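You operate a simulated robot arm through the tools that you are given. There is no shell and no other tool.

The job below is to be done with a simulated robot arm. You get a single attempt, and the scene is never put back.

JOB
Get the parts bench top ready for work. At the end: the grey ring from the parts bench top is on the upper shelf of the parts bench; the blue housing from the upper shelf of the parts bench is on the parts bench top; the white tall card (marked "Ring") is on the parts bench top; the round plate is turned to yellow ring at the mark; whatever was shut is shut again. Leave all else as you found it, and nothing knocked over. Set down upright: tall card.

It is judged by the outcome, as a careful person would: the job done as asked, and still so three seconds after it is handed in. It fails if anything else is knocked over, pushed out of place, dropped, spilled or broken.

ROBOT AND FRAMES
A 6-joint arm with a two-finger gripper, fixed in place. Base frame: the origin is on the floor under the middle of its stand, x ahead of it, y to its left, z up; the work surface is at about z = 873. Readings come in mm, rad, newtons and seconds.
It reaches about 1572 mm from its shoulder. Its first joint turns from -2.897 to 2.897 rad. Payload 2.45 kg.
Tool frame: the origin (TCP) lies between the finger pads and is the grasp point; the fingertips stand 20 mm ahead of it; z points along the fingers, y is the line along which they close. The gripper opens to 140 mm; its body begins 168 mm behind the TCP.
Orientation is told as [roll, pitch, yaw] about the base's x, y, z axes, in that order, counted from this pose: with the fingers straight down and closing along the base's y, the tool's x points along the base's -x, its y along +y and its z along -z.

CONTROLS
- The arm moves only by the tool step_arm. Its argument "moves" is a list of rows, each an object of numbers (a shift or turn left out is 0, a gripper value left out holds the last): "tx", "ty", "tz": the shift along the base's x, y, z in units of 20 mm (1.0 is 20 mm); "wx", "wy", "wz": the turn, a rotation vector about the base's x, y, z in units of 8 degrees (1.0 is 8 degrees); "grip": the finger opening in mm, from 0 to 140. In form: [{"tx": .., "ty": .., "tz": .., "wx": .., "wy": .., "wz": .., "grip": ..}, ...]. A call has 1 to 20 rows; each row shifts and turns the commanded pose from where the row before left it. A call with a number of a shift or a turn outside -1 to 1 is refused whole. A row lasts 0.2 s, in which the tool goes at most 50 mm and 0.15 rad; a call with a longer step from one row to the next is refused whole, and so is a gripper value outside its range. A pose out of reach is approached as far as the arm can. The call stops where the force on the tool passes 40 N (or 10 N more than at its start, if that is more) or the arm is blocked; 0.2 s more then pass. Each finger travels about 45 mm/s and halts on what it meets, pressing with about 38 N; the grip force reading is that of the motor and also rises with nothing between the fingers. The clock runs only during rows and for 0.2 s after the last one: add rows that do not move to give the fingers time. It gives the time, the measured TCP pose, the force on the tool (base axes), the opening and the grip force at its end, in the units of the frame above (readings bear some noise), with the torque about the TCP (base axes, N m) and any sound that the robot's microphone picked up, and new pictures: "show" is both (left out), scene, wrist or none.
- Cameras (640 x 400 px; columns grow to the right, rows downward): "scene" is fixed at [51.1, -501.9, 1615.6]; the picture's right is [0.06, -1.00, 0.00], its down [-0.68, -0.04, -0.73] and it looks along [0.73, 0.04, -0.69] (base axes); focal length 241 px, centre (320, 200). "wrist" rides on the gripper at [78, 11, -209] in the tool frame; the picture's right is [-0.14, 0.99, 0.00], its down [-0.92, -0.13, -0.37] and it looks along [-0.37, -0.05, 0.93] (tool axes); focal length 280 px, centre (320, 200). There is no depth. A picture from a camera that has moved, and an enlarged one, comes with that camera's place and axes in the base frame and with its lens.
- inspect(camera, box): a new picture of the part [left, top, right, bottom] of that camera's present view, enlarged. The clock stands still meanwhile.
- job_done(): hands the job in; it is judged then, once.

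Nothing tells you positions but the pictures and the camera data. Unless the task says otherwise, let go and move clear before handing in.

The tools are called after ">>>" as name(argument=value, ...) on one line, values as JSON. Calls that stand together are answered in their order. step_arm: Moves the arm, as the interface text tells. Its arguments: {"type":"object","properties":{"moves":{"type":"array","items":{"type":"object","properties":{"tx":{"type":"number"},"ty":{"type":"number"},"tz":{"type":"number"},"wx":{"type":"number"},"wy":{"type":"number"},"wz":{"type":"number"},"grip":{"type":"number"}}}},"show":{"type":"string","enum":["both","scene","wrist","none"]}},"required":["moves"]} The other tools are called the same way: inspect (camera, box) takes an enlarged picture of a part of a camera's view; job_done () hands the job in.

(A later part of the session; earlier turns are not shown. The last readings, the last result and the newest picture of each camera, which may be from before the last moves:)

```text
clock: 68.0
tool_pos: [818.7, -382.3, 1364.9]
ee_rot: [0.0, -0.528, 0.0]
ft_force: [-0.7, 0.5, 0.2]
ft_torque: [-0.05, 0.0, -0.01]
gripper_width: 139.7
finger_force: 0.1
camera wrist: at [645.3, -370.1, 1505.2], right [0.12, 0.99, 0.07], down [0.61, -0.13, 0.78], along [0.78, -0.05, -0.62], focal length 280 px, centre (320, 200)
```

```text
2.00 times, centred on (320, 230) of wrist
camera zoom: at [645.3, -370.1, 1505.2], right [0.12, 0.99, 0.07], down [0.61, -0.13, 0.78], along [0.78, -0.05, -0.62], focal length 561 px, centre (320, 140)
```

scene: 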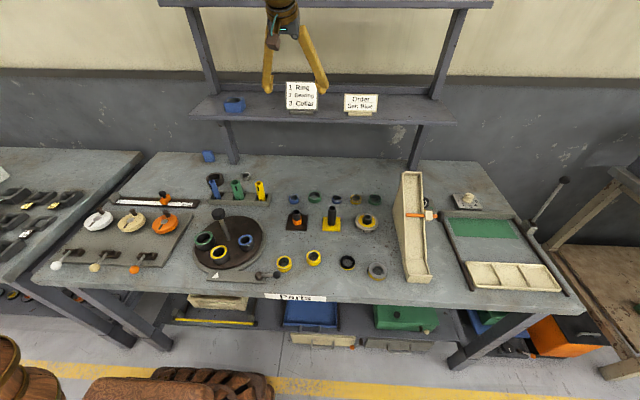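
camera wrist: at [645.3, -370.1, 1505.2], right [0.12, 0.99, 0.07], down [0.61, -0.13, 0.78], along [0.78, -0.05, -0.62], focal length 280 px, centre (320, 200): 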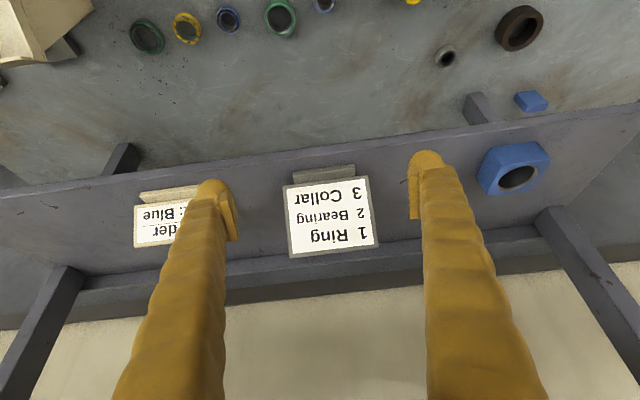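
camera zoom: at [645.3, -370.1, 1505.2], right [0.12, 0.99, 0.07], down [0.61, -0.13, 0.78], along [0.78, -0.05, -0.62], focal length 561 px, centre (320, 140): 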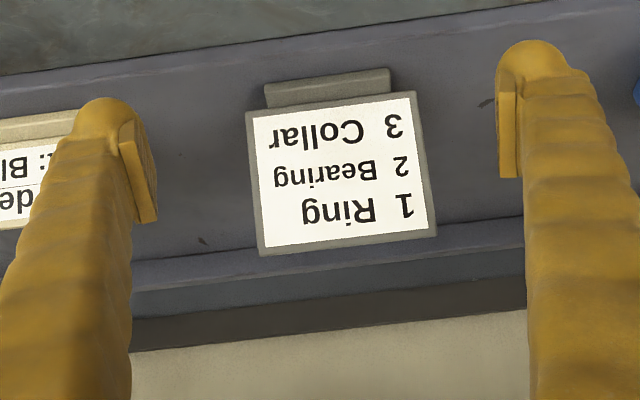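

The card leans back about 30°, with its bottom edge at about (936, -380, 1243) and a width of about 117 mm. I'll zoom on the foot and shelf edge to get the shelf height and foot size.

>>> inspect(camera="wrist", box=[260, 130, 400, 215])

>>> inspect(camera="wrist", box=[460, 90, 580, 210])

>>> inspect(camera="scene", box=[260, 70, 350, 130])

```text
4.57 times, centred on (330, 172) of wrist
camera zoom: at [645.3, -370.1, 1505.2], right [0.12, 0.99, 0.07], down [0.61, -0.13, 0.78], along [0.78, -0.05, -0.62], focal length 1282 px, centre (274, 326)
```

zoom: 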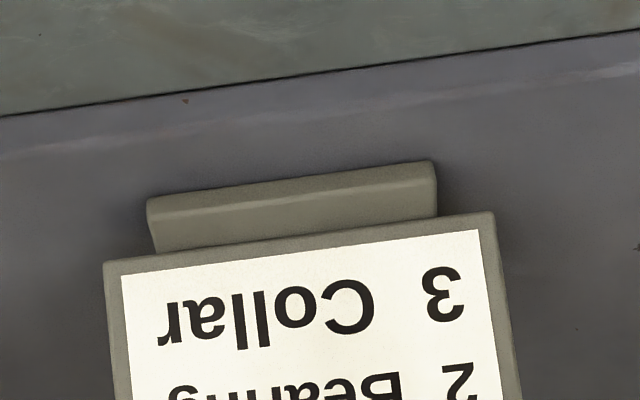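

```text
3.33 times, centred on (520, 150) of wrist
camera zoom: at [645.3, -370.1, 1505.2], right [0.12, 0.99, 0.07], down [0.61, -0.13, 0.78], along [0.78, -0.05, -0.62], focal length 935 px, centre (-347, 367)
```

zoom: 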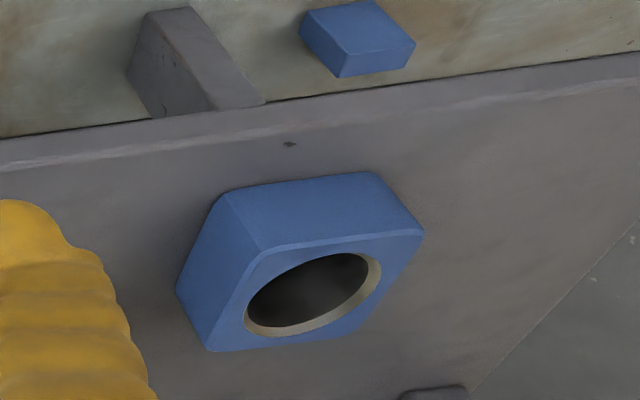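

```text
6.67 times, centred on (305, 100) of scene
camera zoom: at [51.1, -501.9, 1615.6], right [0.06, -1.0, 0.0], down [-0.68, -0.04, -0.73], along [0.73, 0.04, -0.69], focal length 1607 px, centre (420, 867)
```

zoom: 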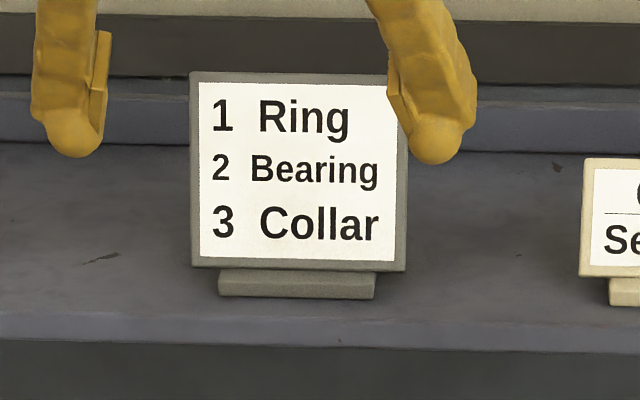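

I'll grasp the card by its two side edges at mid height, with the fingers straddling it. First I'm approaching part way to check centring.

>>> step_arm(moves=[{"tx": 0.86, "ty": 0.025, "tz": -0.45}, {"tx": 0.86, "ty": 0.025, "tz": -0.45}, {"tx": 0.86, "ty": 0.025, "tz": -0.45}, {"tx": 0.86, "ty": 0.025, "tz": -0.45}, {"tx": 0.86, "ty": 0.025, "tz": -0.45}, {}])

>>> inspect(camera="wrist", box=[200, 130, 440, 290])

```text
clock: 69.4
tool_pos: [903.5, -378.7, 1320.4]
ee_rot: [-0.001, -0.527, -0.001]
ft_force: [0.2, 0.2, 0.2]
ft_torque: [0.05, -0.02, 0.0]
gripper_width: 140.0
finger_force: 0.2
camera wrist: at [730.7, -366.9, 1460.5], right [0.12, 0.99, 0.07], down [0.61, -0.13, 0.78], along [0.78, -0.05, -0.62], focal length 280 px, centre (320, 200)
```

scene: 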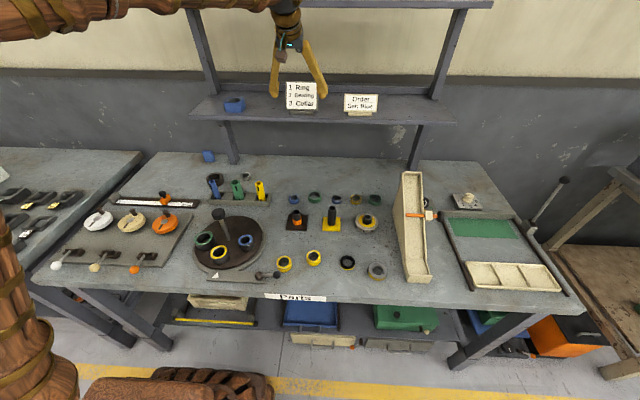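
wrist: 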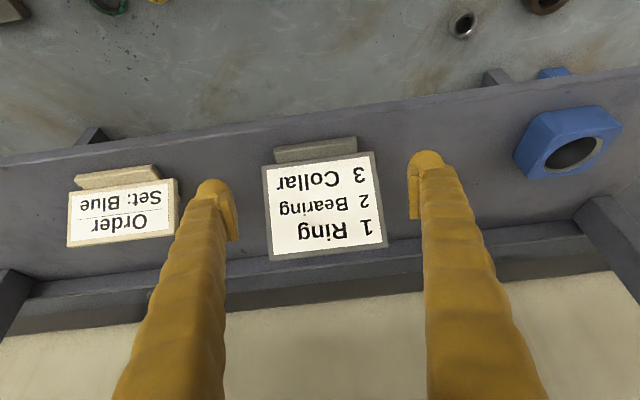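

```text
2.50 times, centred on (320, 210) of wrist
camera zoom: at [730.7, -366.9, 1460.5], right [0.12, 0.99, 0.07], down [0.61, -0.13, 0.78], along [0.78, -0.05, -0.62], focal length 701 px, centre (320, 175)
```

zoom: 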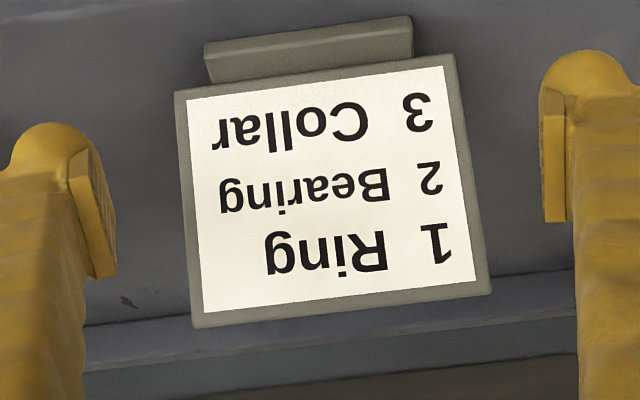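

The card is centred between the fingers with about 11 mm either side. I'm moving in along the view line so the pads come level with the card edges.

>>> step_arm(moves=[{"tx": 0.535, "ty": -0.01, "tz": -0.394}, {"tx": 0.535, "ty": -0.01, "tz": -0.394}, {"tx": 0.535, "tz": -0.394}, {"tx": 0.535, "tz": -0.394}, {"tx": 0.535, "tz": -0.394}, {}])

>>> inspect(camera="wrist", box=[180, 120, 460, 310])

>>> inspect(camera="scene", box=[250, 60, 370, 130])

```text
clock: 70.8
tool_pos: [957.3, -378.0, 1280.6]
ee_rot: [0.0, -0.529, 0.001]
ft_force: [-0.1, 0.6, -0.1]
ft_torque: [-0.02, 0.0, -0.03]
gripper_width: 139.9
finger_force: 0.1
camera wrist: at [784.1, -367.4, 1420.9], right [0.12, 0.99, 0.07], down [0.61, -0.13, 0.78], along [0.78, -0.05, -0.62], focal length 280 px, centre (320, 200)
```

scene: 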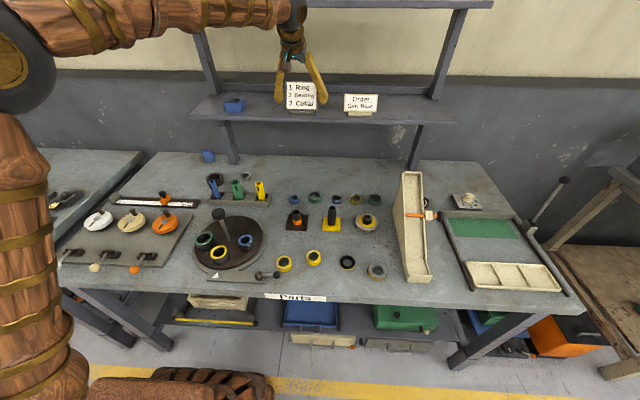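
wrist: 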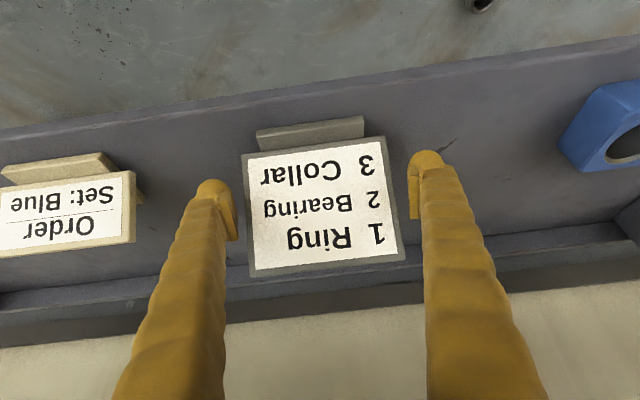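

```text
2.11 times, centred on (320, 215) of wrist
camera zoom: at [784.1, -367.4, 1420.9], right [0.12, 0.99, 0.07], down [0.61, -0.13, 0.78], along [0.78, -0.05, -0.62], focal length 590 px, centre (320, 168)
```

zoom: 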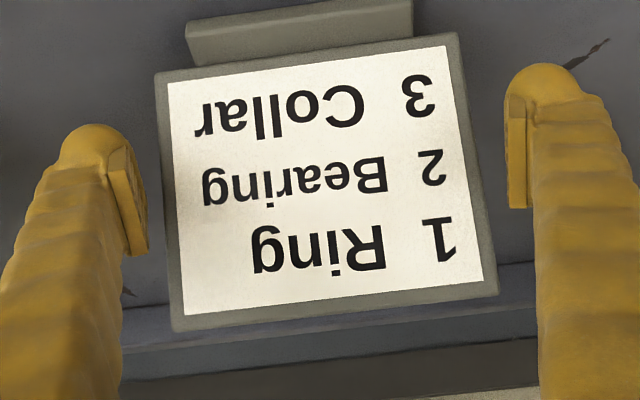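

```text
5.33 times, centred on (310, 95) of scene
camera zoom: at [51.1, -501.9, 1615.6], right [0.06, -1.0, 0.0], down [-0.68, -0.04, -0.73], along [0.73, 0.04, -0.69], focal length 1285 px, centre (373, 760)
```

zoom: 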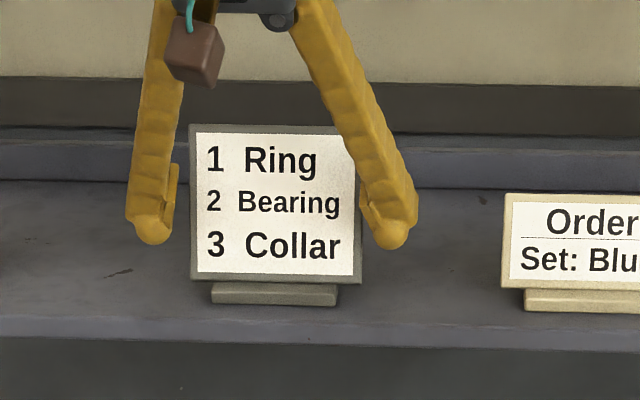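

The card is level with the pads and centred. I'm closing on it.

>>> step_arm(moves=[{"grip": 104}, {}, {}, {}, {}])

>>> inspect(camera="wrist", box=[180, 120, 460, 310])

```text
clock: 72.0
tool_pos: [957.5, -379.2, 1280.7]
ee_rot: [-0.002, -0.529, 0.0]
ft_force: [0.4, 0.2, 2.0]
ft_torque: [0.02, -0.05, -0.06]
gripper_width: 124.3
finger_force: 37.9
camera wrist: at [784.0, -367.4, 1421.0], right [0.12, 0.99, 0.07], down [0.61, -0.13, 0.78], along [0.78, -0.05, -0.62], focal length 280 px, centre (320, 200)
```

scene: 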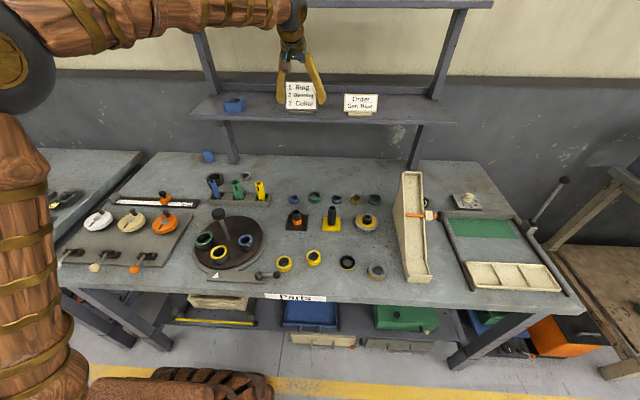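
wrist: 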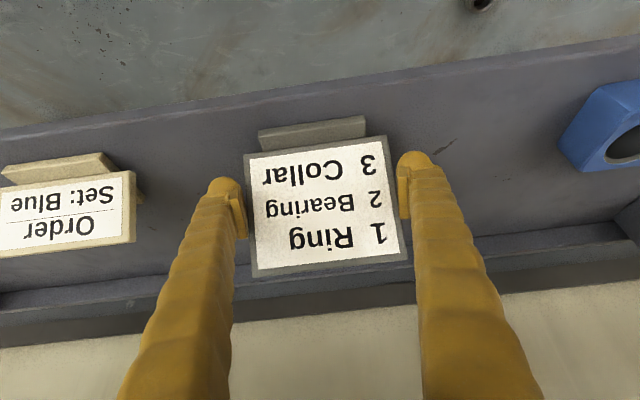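

```text
2.11 times, centred on (320, 215) of wrist
camera zoom: at [784.0, -367.4, 1421.0], right [0.12, 0.99, 0.07], down [0.61, -0.13, 0.78], along [0.78, -0.05, -0.62], focal length 590 px, centre (320, 168)
```

zoom: 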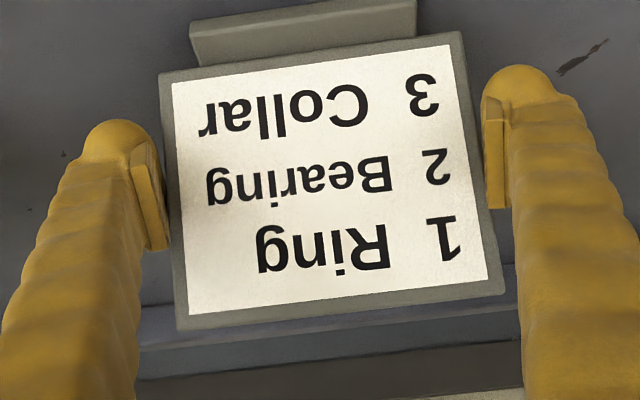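

The gripper stopped at 124 mm with firm contact. I'll lift a few millimetres to test the hold.

>>> step_arm(moves=[{"tz": 0.15}, {"tz": 0.2}, {"tz": 0.25}, {"tz": 0.25}, {}])

>>> inspect(camera="wrist", box=[180, 120, 460, 310])

>>> inspect(camera="scene", box=[250, 60, 370, 130])

```text
clock: 73.2
tool_pos: [957.3, -380.1, 1296.9]
ee_rot: [-0.002, -0.53, -0.001]
ft_force: [0.3, 0.2, -1.6]
ft_torque: [0.02, 0.0, 0.0]
gripper_width: 123.8
finger_force: 37.7
camera wrist: at [783.9, -367.7, 1437.6], right [0.12, 0.99, 0.07], down [0.61, -0.13, 0.78], along [0.78, -0.05, -0.62], focal length 280 px, centre (320, 200)
```

scene: 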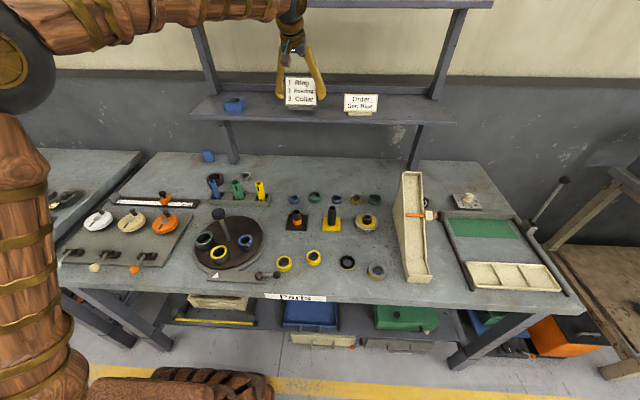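
wrist: 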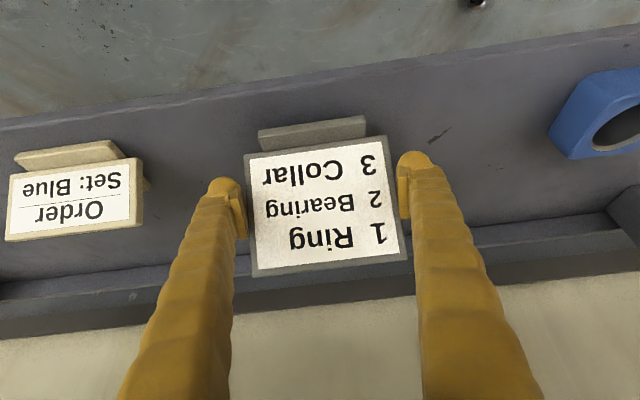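

```text
2.11 times, centred on (320, 215) of wrist
camera zoom: at [783.9, -367.7, 1437.6], right [0.12, 0.99, 0.07], down [0.61, -0.13, 0.78], along [0.78, -0.05, -0.62], focal length 590 px, centre (320, 168)
```

zoom: 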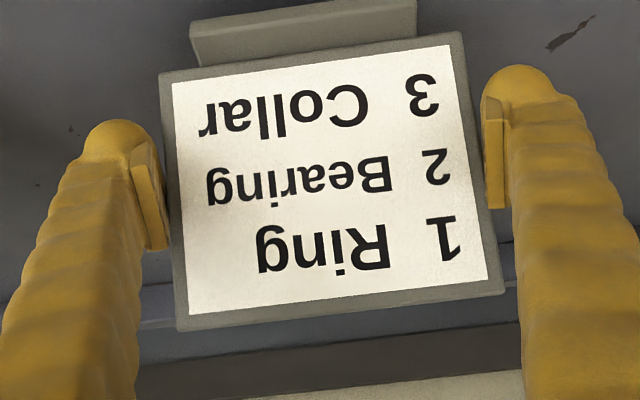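

```text
5.33 times, centred on (310, 95) of scene
camera zoom: at [51.1, -501.9, 1615.6], right [0.06, -1.0, 0.0], down [-0.68, -0.04, -0.73], along [0.73, 0.04, -0.69], focal length 1285 px, centre (373, 760)
```

zoom: 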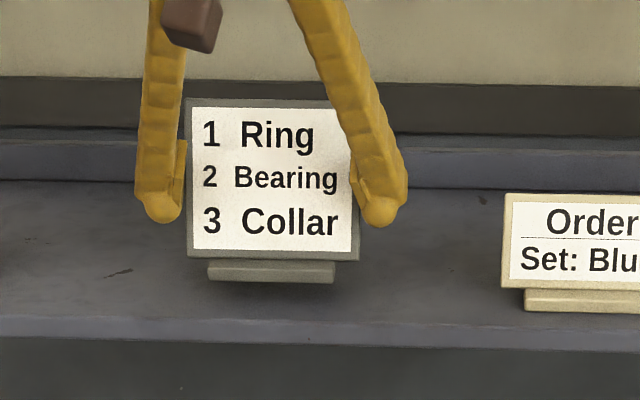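

The card is held securely and moves rigidly with the gripper. I'll carry it up and out, then over the clear strip at about (610, -400) between the front rings and the post plates.

>>> step_arm(moves=[{"tz": 0.5}, {"tz": 0.7}, {"tx": -0.5}, {"tx": -0.8}, {"tx": -0.8}, {"tx": -0.8}, {"tx": -0.8}, {"tx": -0.8}, {"tx": -0.8}, {"tx": -0.8}, {"tx": -0.8}, {"tx": -0.8, "tz": -0.4}, {"tx": -0.8, "tz": -0.6, "ty": -0.1}, {"tx": -0.8, "tz": -0.8, "ty": -0.1}, {"tx": -0.8, "tz": -0.8, "ty": -0.2}, {"tx": -0.8, "tz": -0.8, "ty": -0.2}, {"tx": -0.8, "tz": -0.8, "ty": -0.2}, {"tx": -0.8, "tz": -0.8, "ty": -0.2}, {"tx": -0.8, "tz": -0.8}, {}])

```text
clock: 77.4
tool_pos: [692.3, -399.2, 1206.0]
ee_rot: [0.0, -0.53, 0.0]
ft_force: [0.1, 0.2, 0.5]
ft_torque: [-0.01, -0.01, 0.04]
gripper_width: 123.4
finger_force: 37.4
camera wrist: at [517.9, -387.4, 1345.8], right [0.12, 0.99, 0.07], down [0.61, -0.13, 0.78], along [0.78, -0.05, -0.62], focal length 280 px, centre (320, 200)
```

scene: 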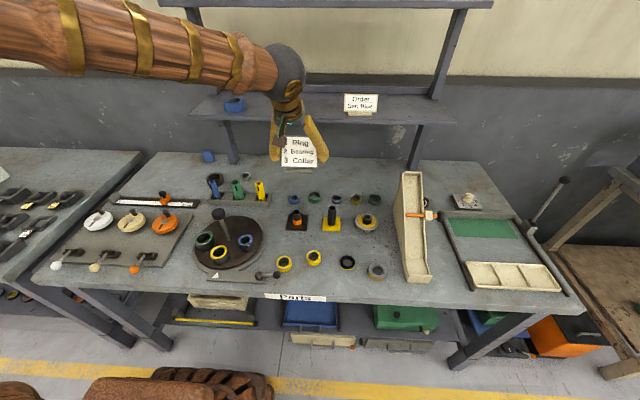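
wrist: 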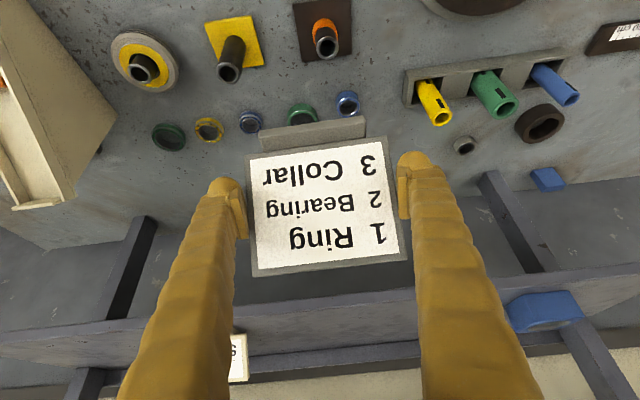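

I'm moving over the placement spot and lowering to just above the bench.

>>> step_arm(moves=[{"tx": -0.8, "tz": -0.5}, {"tx": -0.8, "tz": -0.8}, {"tx": -0.8, "tz": -0.8}, {"tx": -0.8, "tz": -0.8}, {"tx": -0.8, "tz": -0.8}, {"tz": -0.8}, {"tz": -0.8}, {"tz": -0.8}, {"tz": -0.8}, {"tz": -0.8}, {"tz": -0.8}, {"tz": -0.8}, {"tz": -0.8}, {"tz": -0.8}, {"tz": -0.8}, {}])

>>> inspect(camera="scene", box=[240, 170, 400, 290])

```text
clock: 80.8
tool_pos: [610.4, -399.5, 970.6]
ee_rot: [-0.001, -0.53, 0.003]
ft_force: [0.4, -0.3, -1.4]
ft_torque: [-0.04, -0.03, -0.01]
gripper_width: 122.5
finger_force: 38.1
camera wrist: at [437.5, -387.9, 1111.8], right [0.12, 0.99, 0.07], down [0.61, -0.13, 0.78], along [0.78, -0.05, -0.62], focal length 280 px, centre (320, 200)
```

scene: 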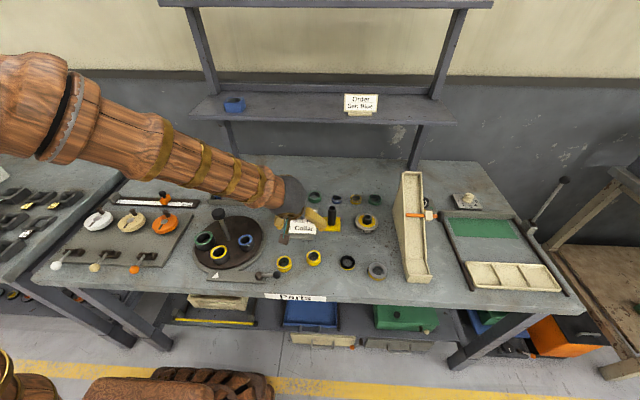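
wrist: 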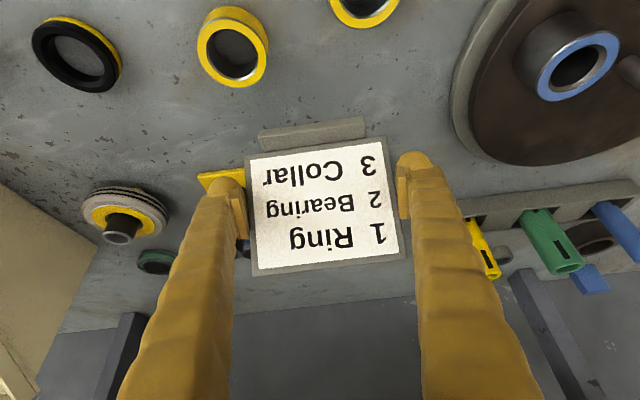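

```text
3.33 times, centred on (320, 230) of scene
camera zoom: at [51.1, -501.9, 1615.6], right [0.06, -1.0, 0.0], down [-0.68, -0.04, -0.73], along [0.73, 0.04, -0.69], focal length 803 px, centre (320, 100)
```

zoom: 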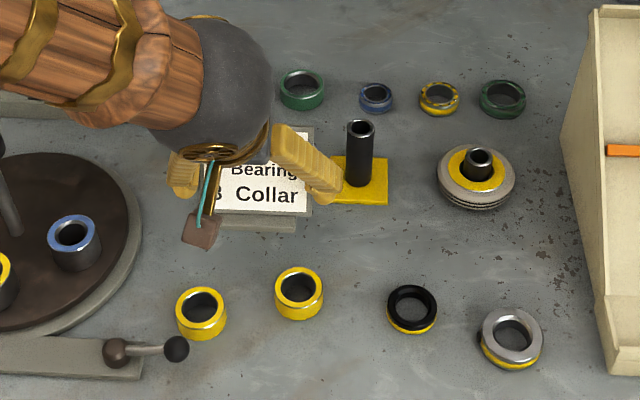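

There's good clearance around the card. I'll lower to near contact, then creep down while watching the vertical force.

>>> step_arm(moves=[{"tz": -0.4}, {"tz": -0.4}, {"tz": -0.4}, {}], show="none")

>>> step_arm(moves=[{"tz": -0.1}, {"tz": -0.1}, {"tz": -0.1}, {}], show="none")

>>> inspect(camera="scene", box=[260, 190, 360, 270])

```text
clock: 81.8
tool_pos: [612.5, -399.3, 946.7]
ee_rot: [0.0, -0.53, -0.001]
ft_force: [0.0, -0.3, -1.4]
ft_torque: [0.0, 0.03, 0.02]
gripper_width: 122.7
finger_force: 37.4
```

```text
clock: 82.8
tool_pos: [611.5, -399.7, 941.1]
ee_rot: [0.001, -0.528, -0.001]
ft_force: [-0.8, 0.5, -1.4]
ft_torque: [-0.01, 0.04, -0.03]
gripper_width: 122.8
finger_force: 37.9
```

```text
5.00 times, centred on (310, 230) of scene
camera zoom: at [51.1, -501.9, 1615.6], right [0.06, -1.0, 0.0], down [-0.68, -0.04, -0.73], along [0.73, 0.04, -0.69], focal length 1205 px, centre (370, 50)
```

zoom: 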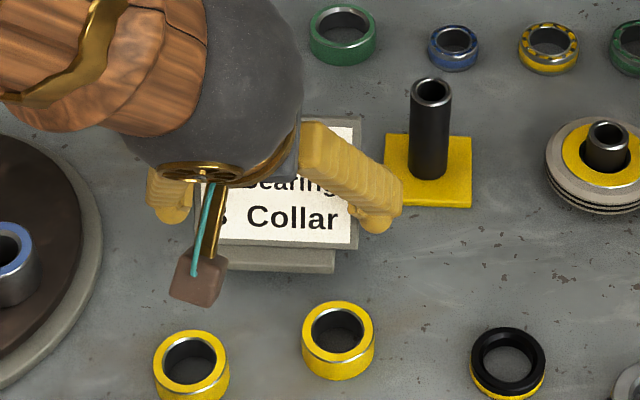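

There's no contact yet, so I'll continue in 1 mm steps.

>>> step_arm(moves=[{"tz": -0.05}, {"tz": -0.05}, {"tz": -0.05}, {"tz": -0.05}], show="none")

>>> step_arm(moves=[{"tz": -0.05}, {"tz": -0.05}, {"tz": -0.05}], show="none")

>>> inspect(camera="scene", box=[260, 190, 360, 270])

```text
clock: 83.8
tool_pos: [611.9, -399.0, 936.9]
ee_rot: [-0.001, -0.529, 0.0]
ft_force: [0.6, 1.1, -0.7]
ft_torque: [0.01, 0.02, -0.01]
gripper_width: 122.3
finger_force: 37.8
```

```text
clock: 84.6
tool_pos: [611.6, -399.3, 934.9]
ee_rot: [-0.004, -0.529, 0.001]
ft_force: [0.6, -0.1, -1.6]
ft_torque: [-0.07, 0.01, -0.02]
gripper_width: 122.1
finger_force: 38.5
```

```text
5.00 times, centred on (310, 230) of scene
camera zoom: at [51.1, -501.9, 1615.6], right [0.06, -1.0, 0.0], down [-0.68, -0.04, -0.73], along [0.73, 0.04, -0.69], focal length 1205 px, centre (370, 50)
```

zoom: 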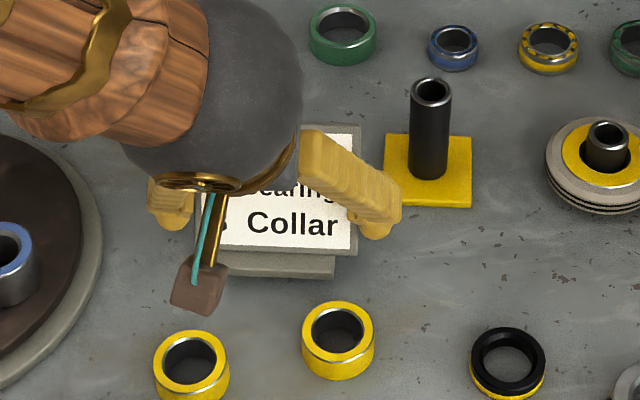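

No contact yet, but the grip width is slowly creeping. I'll check the card's position in the wrist view.

>>> inspect(camera="wrist", box=[180, 120, 460, 310])

>>> step_arm(moves=[{"tz": -0.05}, {"tz": -0.05}, {"tz": -0.05}], show="none")

```text
2.11 times, centred on (320, 215) of wrist
camera zoom: at [437.7, -387.6, 1074.8], right [0.12, 0.99, 0.07], down [0.61, -0.13, 0.78], along [0.78, -0.05, -0.62], focal length 590 px, centre (320, 168)
```

zoom: 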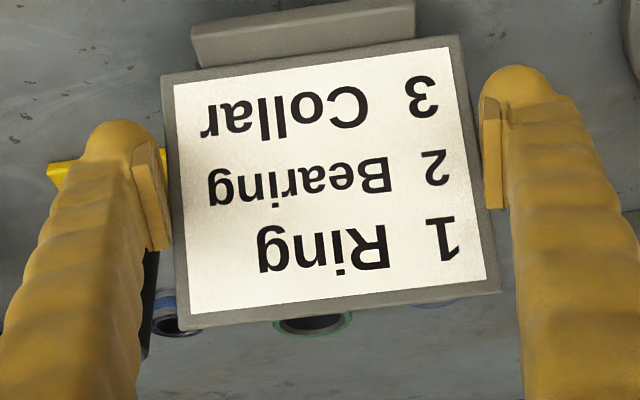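

```text
clock: 85.4
tool_pos: [610.9, -398.9, 932.4]
ee_rot: [-0.004, -0.53, -0.001]
ft_force: [0.5, 0.2, -0.5]
ft_torque: [-0.01, 0.02, -0.03]
gripper_width: 121.9
finger_force: 38.4
```

The card is slipping very slightly (2–3 mm), so I'll carry on down without pausing.

>>> step_arm(moves=[{"tz": -0.06}, {"tz": -0.06}, {"tz": -0.06}], show="none")

>>> step_arm(moves=[{"tz": -0.06}, {"tz": -0.06}], show="none")

>>> inspect(camera="scene", box=[260, 190, 360, 270])

```text
clock: 86.2
tool_pos: [611.9, -399.2, 927.7]
ee_rot: [-0.001, -0.53, 0.001]
ft_force: [-0.2, 0.0, -1.2]
ft_torque: [-0.01, 0.05, 0.0]
gripper_width: 122.3
finger_force: 38.4
```

```text
clock: 86.8
tool_pos: [610.9, -398.3, 925.9]
ee_rot: [0.001, -0.528, -0.002]
ft_force: [0.0, 0.7, -1.7]
ft_torque: [-0.01, -0.02, -0.04]
gripper_width: 122.0
finger_force: 37.6
```

```text
5.00 times, centred on (310, 230) of scene
camera zoom: at [51.1, -501.9, 1615.6], right [0.06, -1.0, 0.0], down [-0.68, -0.04, -0.73], along [0.73, 0.04, -0.69], focal length 1205 px, centre (370, 50)
```

zoom: 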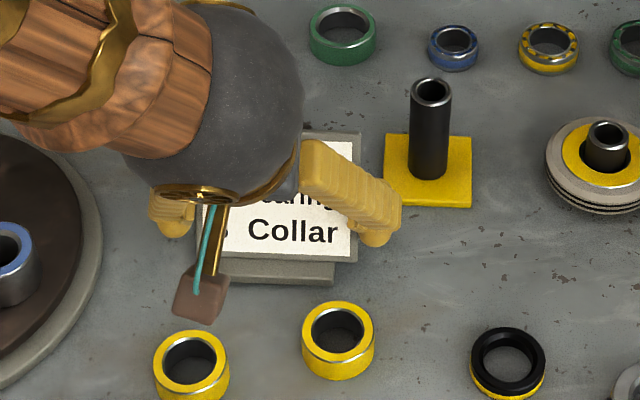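

Still no contact. I estimate about 8–10 mm to go and will continue creeping.

>>> step_arm(moves=[{"tz": -0.06}, {"tz": -0.06}, {"tz": -0.06}], show="none")

>>> step_arm(moves=[{"tz": -0.06}, {"tz": -0.06}], show="none")

>>> step_arm(moves=[{"tz": -0.06}, {"tz": -0.06}], show="wrist")

```text
clock: 87.6
tool_pos: [611.9, -398.8, 922.8]
ee_rot: [-0.003, -0.528, 0.003]
ft_force: [-1.5, 1.9, 7.0]
ft_torque: [-0.18, -0.03, -0.01]
gripper_width: 122.2
finger_force: 37.6
```

```text
clock: 88.2
tool_pos: [613.3, -399.1, 921.9]
ee_rot: [-0.004, -0.533, 0.003]
ft_force: [-1.8, 0.3, 8.0]
ft_torque: [0.07, -0.17, 0.08]
gripper_width: 122.3
finger_force: 37.8
stopped in row 2: the force on the tool passed its limit at 43 N (the readings are from after the stop); the commanded pose is now the measured one
```

```text
clock: 88.7
tool_pos: [613.6, -400.1, 922.6]
ee_rot: [-0.001, -0.536, 0.002]
ft_force: [-0.8, 0.2, 7.7]
ft_torque: [0.0, -0.19, 0.01]
gripper_width: 122.1
finger_force: 37.8
stopped in row 2: the force on the tool passed its limit at 43 N (the readings are from after the stop); the commanded pose is now the measured one
camera wrist: at [438.9, -387.9, 1061.3], right [0.12, 0.99, 0.07], down [0.61, -0.13, 0.79], along [0.79, -0.05, -0.61], focal length 280 px, centre (320, 200)
```

wrist: 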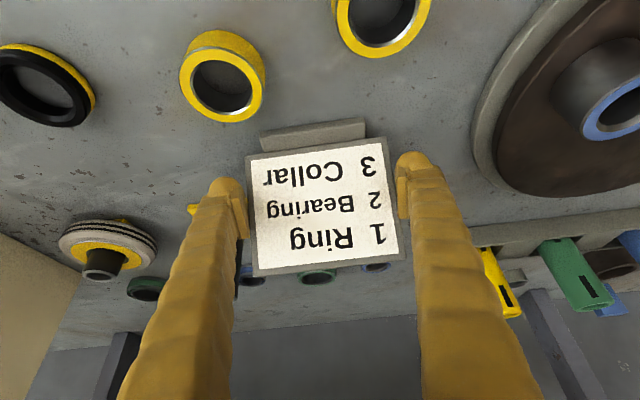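

The foot is on the bench, with about 8 N of contact. I'm releasing the card and checking that it stands on its own before I back away.

>>> step_arm(moves=[{"grip": 140, "tz": 0.02}, {}, {}, {}])

>>> inspect(camera="wrist", box=[180, 120, 460, 310])

>>> inspect(camera="scene", box=[260, 190, 360, 270])

```text
clock: 89.7
tool_pos: [613.3, -399.3, 922.2]
ee_rot: [-0.004, -0.533, 0.002]
ft_force: [0.8, -0.4, 0.3]
ft_torque: [0.01, 0.03, 0.0]
gripper_width: 140.3
finger_force: 0.1
camera wrist: at [438.8, -387.8, 1061.6], right [0.12, 0.99, 0.07], down [0.61, -0.13, 0.79], along [0.79, -0.05, -0.61], focal length 280 px, centre (320, 200)
```

scene: 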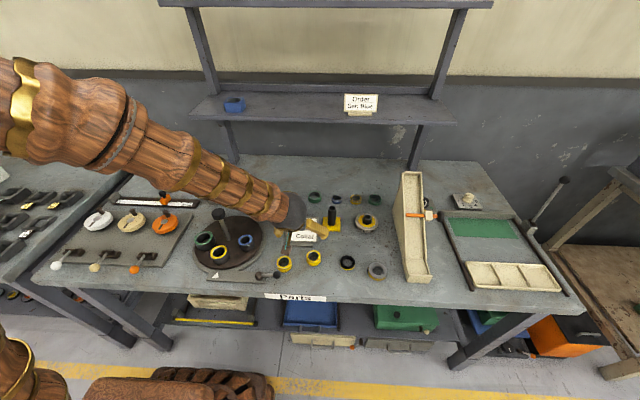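
wrist: 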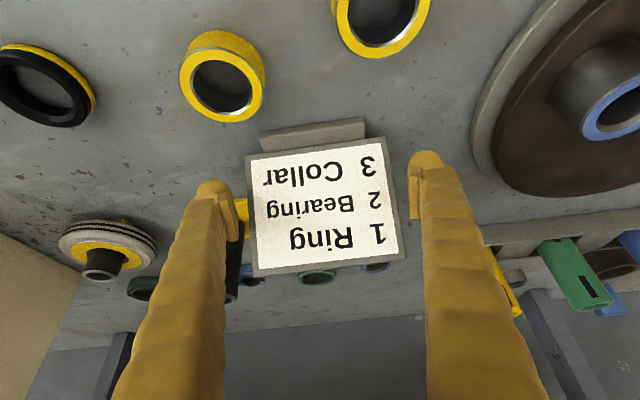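

```text
2.11 times, centred on (320, 215) of wrist
camera zoom: at [438.8, -387.8, 1061.6], right [0.12, 0.99, 0.07], down [0.61, -0.13, 0.79], along [0.79, -0.05, -0.61], focal length 590 px, centre (320, 168)
```

zoom: 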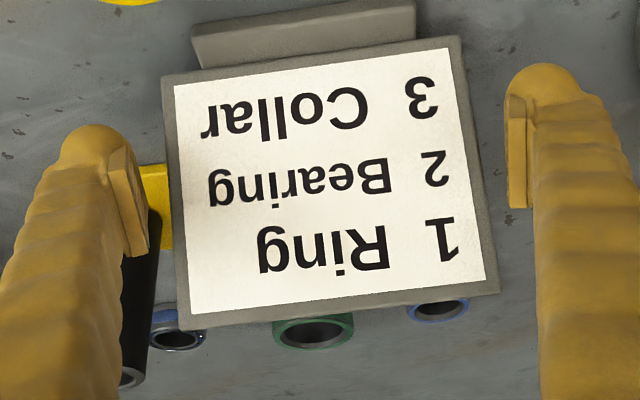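

```text
5.00 times, centred on (310, 230) of scene
camera zoom: at [51.1, -501.9, 1615.6], right [0.06, -1.0, 0.0], down [-0.68, -0.04, -0.73], along [0.73, 0.04, -0.69], focal length 1205 px, centre (370, 50)
```

zoom: 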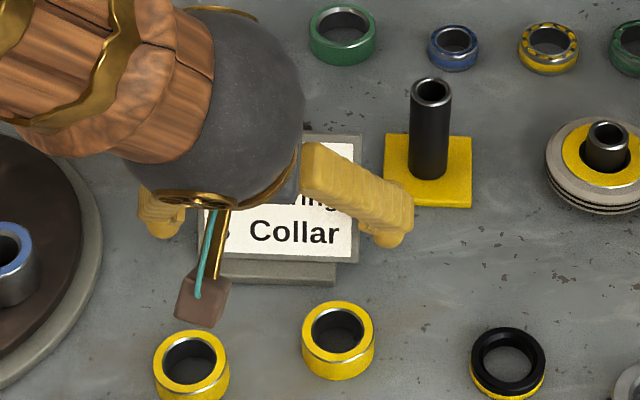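

The card stands on its own. I'm backing out along the finger direction, then going up to the shelf in front of the blue housing at about (960, -117), which is roughly 61 mm wide.

>>> step_arm(moves=[{"tx": -0.35, "tz": 0.7}, {"tx": -0.35, "tz": 0.9}, {"tx": -0.35, "tz": 0.9}, {"tx": -0.35, "tz": 0.9}, {"tx": -0.35, "tz": 0.9}, {"tx": -0.2, "tz": 1}, {"tz": 1}, {"tz": 1}, {"tx": 0.8, "tz": 1, "ty": 0.5, "grip": 100}, {"tx": 0.9, "tz": 1, "ty": 0.8}, {"tx": 0.9, "tz": 1, "ty": 0.8}, {"tx": 0.9, "tz": 1, "ty": 0.8}, {"tx": 0.9, "tz": 1, "ty": 0.8}, {"tx": 0.9, "tz": 1, "ty": 0.8}, {"tx": 0.9, "tz": 1, "ty": 0.8}, {"tx": 0.9, "tz": 1, "ty": 0.8}, {"tx": 0.9, "tz": 1, "ty": 0.8}, {"tx": 0.9, "tz": 1, "ty": 0.8}])

>>> inspect(camera="scene", box=[240, 170, 400, 290])

```text
clock: 93.5
tool_pos: [752.9, -243.7, 1268.1]
ee_rot: [-0.004, -0.533, 0.003]
ft_force: [-0.2, 0.0, -0.2]
ft_torque: [0.02, 0.0, 0.03]
gripper_width: 99.9
finger_force: 0.1
camera wrist: at [578.2, -233.3, 1407.5], right [0.12, 0.99, 0.07], down [0.61, -0.13, 0.79], along [0.79, -0.05, -0.61], focal length 280 px, centre (320, 200)
```

scene: 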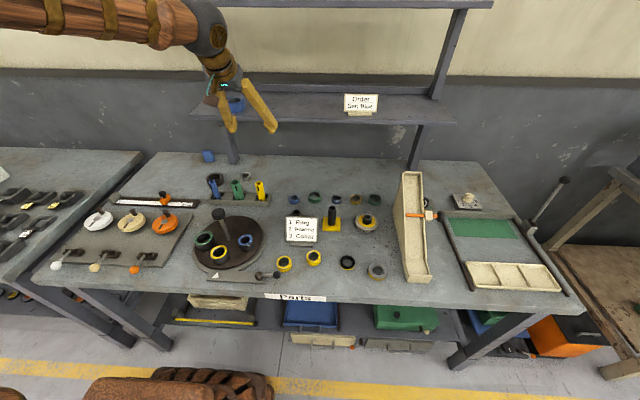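
wrist: 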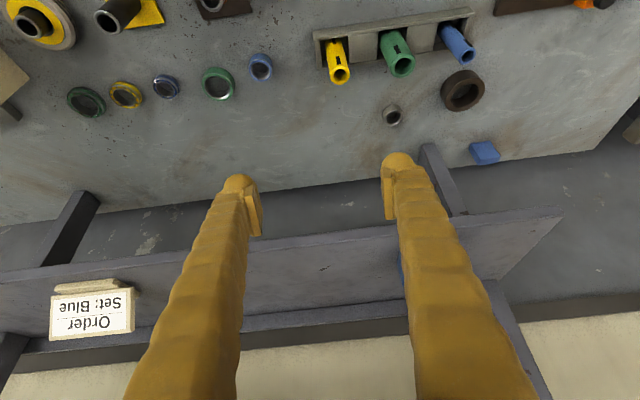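

```text
3.33 times, centred on (320, 230) of scene
camera zoom: at [51.1, -501.9, 1615.6], right [0.06, -1.0, 0.0], down [-0.68, -0.04, -0.73], along [0.73, 0.04, -0.69], focal length 803 px, centre (320, 100)
```

zoom: 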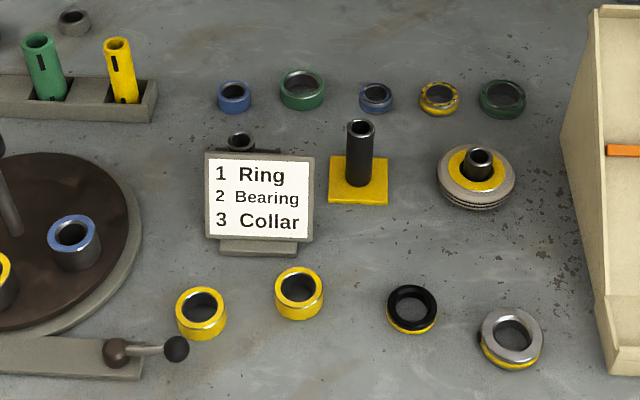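

The card stands fine on the bench. Now I'm moving in front of and above the housing.

>>> step_arm(moves=[{"tx": 0.5, "ty": 0.9, "tz": 0.8}, {"tx": 0.5, "ty": 0.9, "tz": 0.8}, {"tx": 0.7, "ty": 0.9, "tz": 0.7}, {"tx": 0.8, "ty": 0.9, "tz": 0.7}, {"tx": 0.8, "ty": 0.9, "tz": 0.6}, {"tx": 0.8, "ty": 0.9, "tz": 0.5}, {"tx": 0.8, "ty": 0.93, "tz": 0.5}, {}])

>>> inspect(camera="wrist", box=[230, 120, 430, 260])

```text
clock: 95.3
tool_pos: [850.5, -119.4, 1359.6]
ee_rot: [-0.003, -0.53, 0.0]
ft_force: [0.3, -0.1, 0.4]
ft_torque: [0.02, -0.05, 0.0]
gripper_width: 99.9
finger_force: 0.0
camera wrist: at [675.6, -108.1, 1499.0], right [0.12, 0.99, 0.07], down [0.61, -0.13, 0.79], along [0.79, -0.05, -0.61], focal length 280 px, centre (320, 200)
```

scene: 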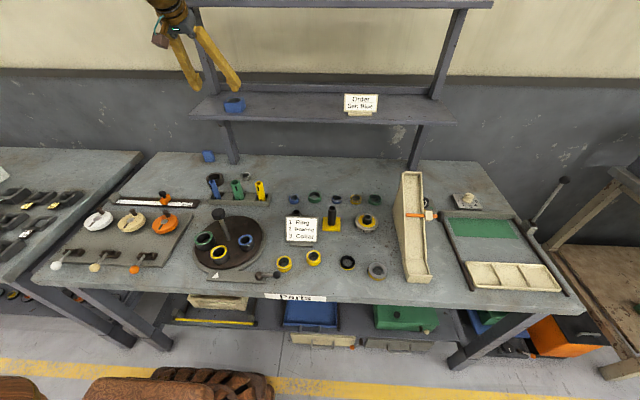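
wrist: 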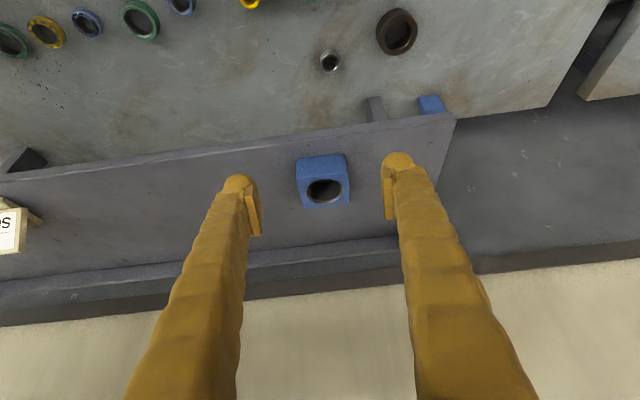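

```text
2.86 times, centred on (330, 190) of wrist
camera zoom: at [675.6, -108.1, 1499.0], right [0.12, 0.99, 0.07], down [0.61, -0.13, 0.79], along [0.79, -0.05, -0.61], focal length 801 px, centre (291, 229)
```

zoom: 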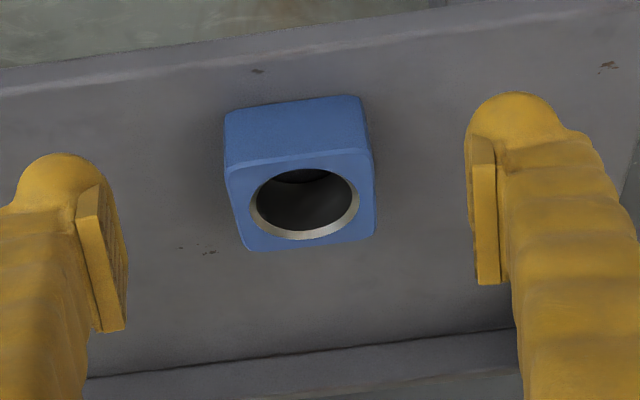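

The housing is about 62 × 61 × 32 mm at (964.5, -119) and squarely aligned. I'm approaching with the fingers on either side of it.

>>> step_arm(moves=[{"tx": 0.95, "tz": -0.8}, {"tx": 0.95, "tz": -0.8}, {"tx": 0.95, "tz": -0.8}, {"tx": 0.95, "tz": -0.8}, {"tx": 0.95, "tz": -0.8}, {"tx": 0.93, "tz": -0.75}, {}])

>>> inspect(camera="wrist", box=[230, 120, 430, 260])

>>> inspect(camera="scene", box=[190, 70, 290, 140])

```text
clock: 96.9
tool_pos: [964.2, -119.7, 1264.7]
ee_rot: [-0.003, -0.531, 0.003]
ft_force: [0.2, 0.7, -0.3]
ft_torque: [-0.01, 0.01, -0.01]
gripper_width: 99.9
finger_force: 0.1
camera wrist: at [790.2, -107.5, 1403.9], right [0.12, 0.99, 0.07], down [0.61, -0.13, 0.79], along [0.79, -0.05, -0.61], focal length 280 px, centre (320, 200)
```

scene: 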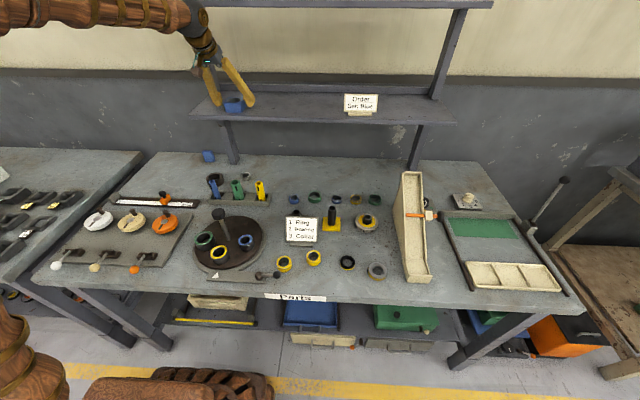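
wrist: 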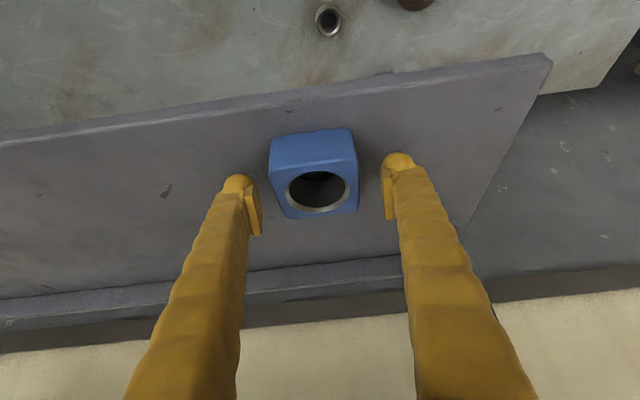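

```text
2.86 times, centred on (330, 190) of wrist
camera zoom: at [790.2, -107.5, 1403.9], right [0.12, 0.99, 0.07], down [0.61, -0.13, 0.79], along [0.79, -0.05, -0.61], focal length 801 px, centre (291, 229)
```

zoom: 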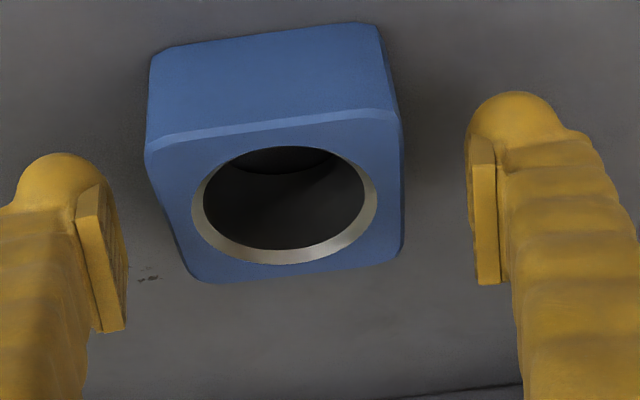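

```text
5.71 times, centred on (240, 105) of scene
camera zoom: at [51.1, -501.9, 1615.6], right [0.06, -1.0, 0.0], down [-0.68, -0.04, -0.73], along [0.73, 0.04, -0.69], focal length 1377 px, centre (777, 743)
```

zoom: 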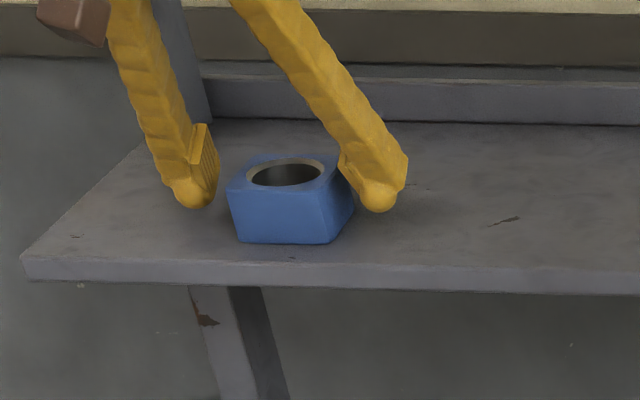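

I'm centred on the housing. I'll lower 6 mm so the pads cover its upper part, then close.

>>> step_arm(moves=[{"tz": -0.15}, {"tz": -0.15}, {}, {"grip": 50}, {}, {}, {}, {}, {}])

>>> inspect(camera="wrist", box=[230, 120, 430, 260])

```text
clock: 98.9
tool_pos: [963.9, -118.7, 1260.3]
ee_rot: [-0.003, -0.534, 0.001]
ft_force: [-0.1, -1.5, 2.1]
ft_torque: [-0.1, -0.06, -0.04]
gripper_width: 65.7
finger_force: 37.4
camera wrist: at [789.8, -107.3, 1398.4], right [0.12, 0.99, 0.07], down [0.61, -0.13, 0.79], along [0.79, -0.05, -0.61], focal length 280 px, centre (320, 200)
```

scene: 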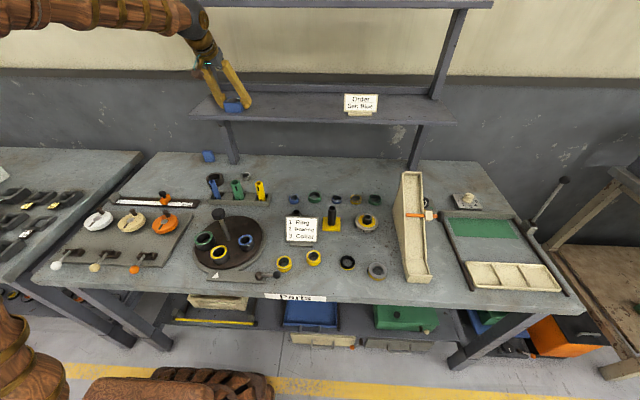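
wrist: 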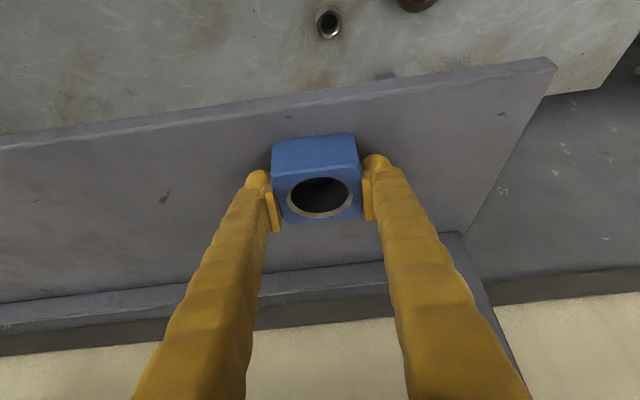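

```text
2.86 times, centred on (330, 190) of wrist
camera zoom: at [789.8, -107.3, 1398.4], right [0.12, 0.99, 0.07], down [0.61, -0.13, 0.79], along [0.79, -0.05, -0.61], focal length 801 px, centre (291, 229)
```

zoom: 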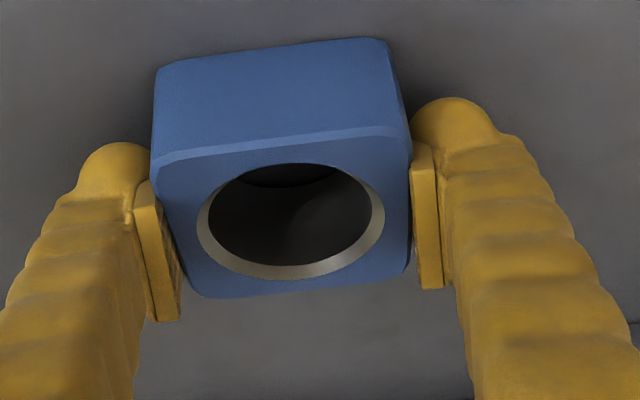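

The housing is gripped at about 66 mm. I'm lifting a little to test it.

>>> step_arm(moves=[{"tz": 0.15}, {"tz": 0.3}, {"tz": 0.4}, {"tz": 0.4}, {}])

>>> inspect(camera="wrist", box=[230, 120, 430, 260])

```text
clock: 100.1
tool_pos: [963.1, -119.7, 1283.9]
ee_rot: [-0.002, -0.534, 0.001]
ft_force: [0.1, 0.1, -1.9]
ft_torque: [-0.01, -0.01, 0.01]
gripper_width: 65.7
finger_force: 38.5
camera wrist: at [789.7, -107.3, 1423.4], right [0.12, 0.99, 0.07], down [0.61, -0.13, 0.79], along [0.79, -0.05, -0.62], focal length 280 px, centre (320, 200)
```

scene: 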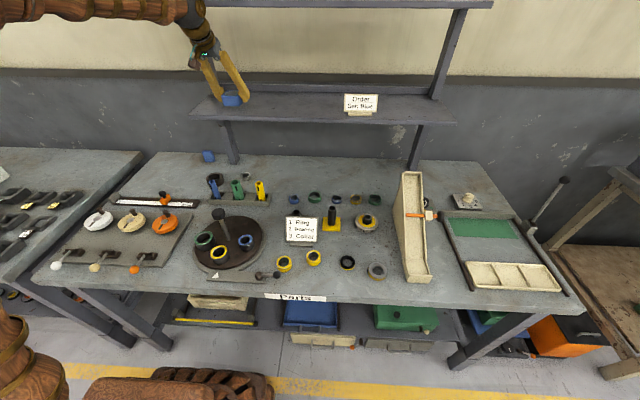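
wrist: 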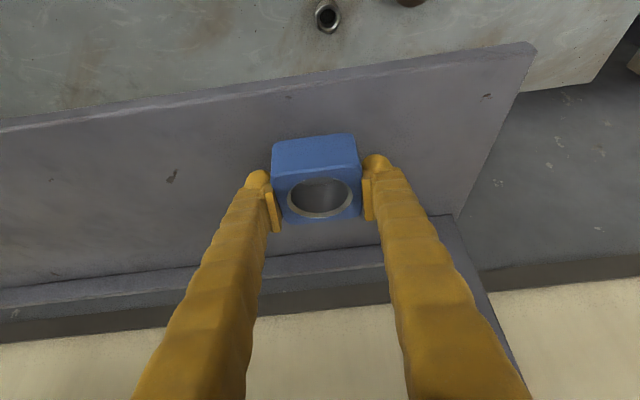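

```text
2.86 times, centred on (330, 190) of wrist
camera zoom: at [789.7, -107.3, 1423.4], right [0.12, 0.99, 0.07], down [0.61, -0.13, 0.79], along [0.79, -0.05, -0.62], focal length 801 px, centre (291, 229)
```

zoom: 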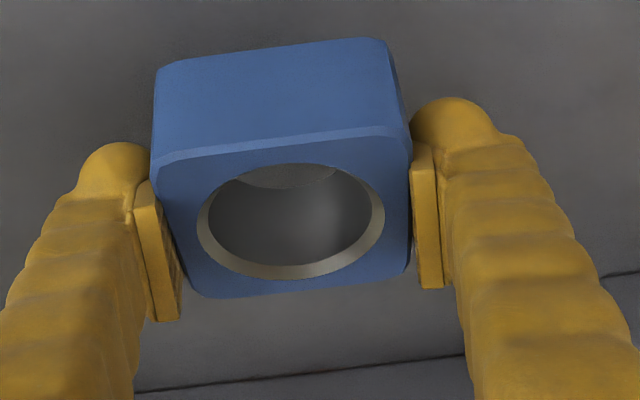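

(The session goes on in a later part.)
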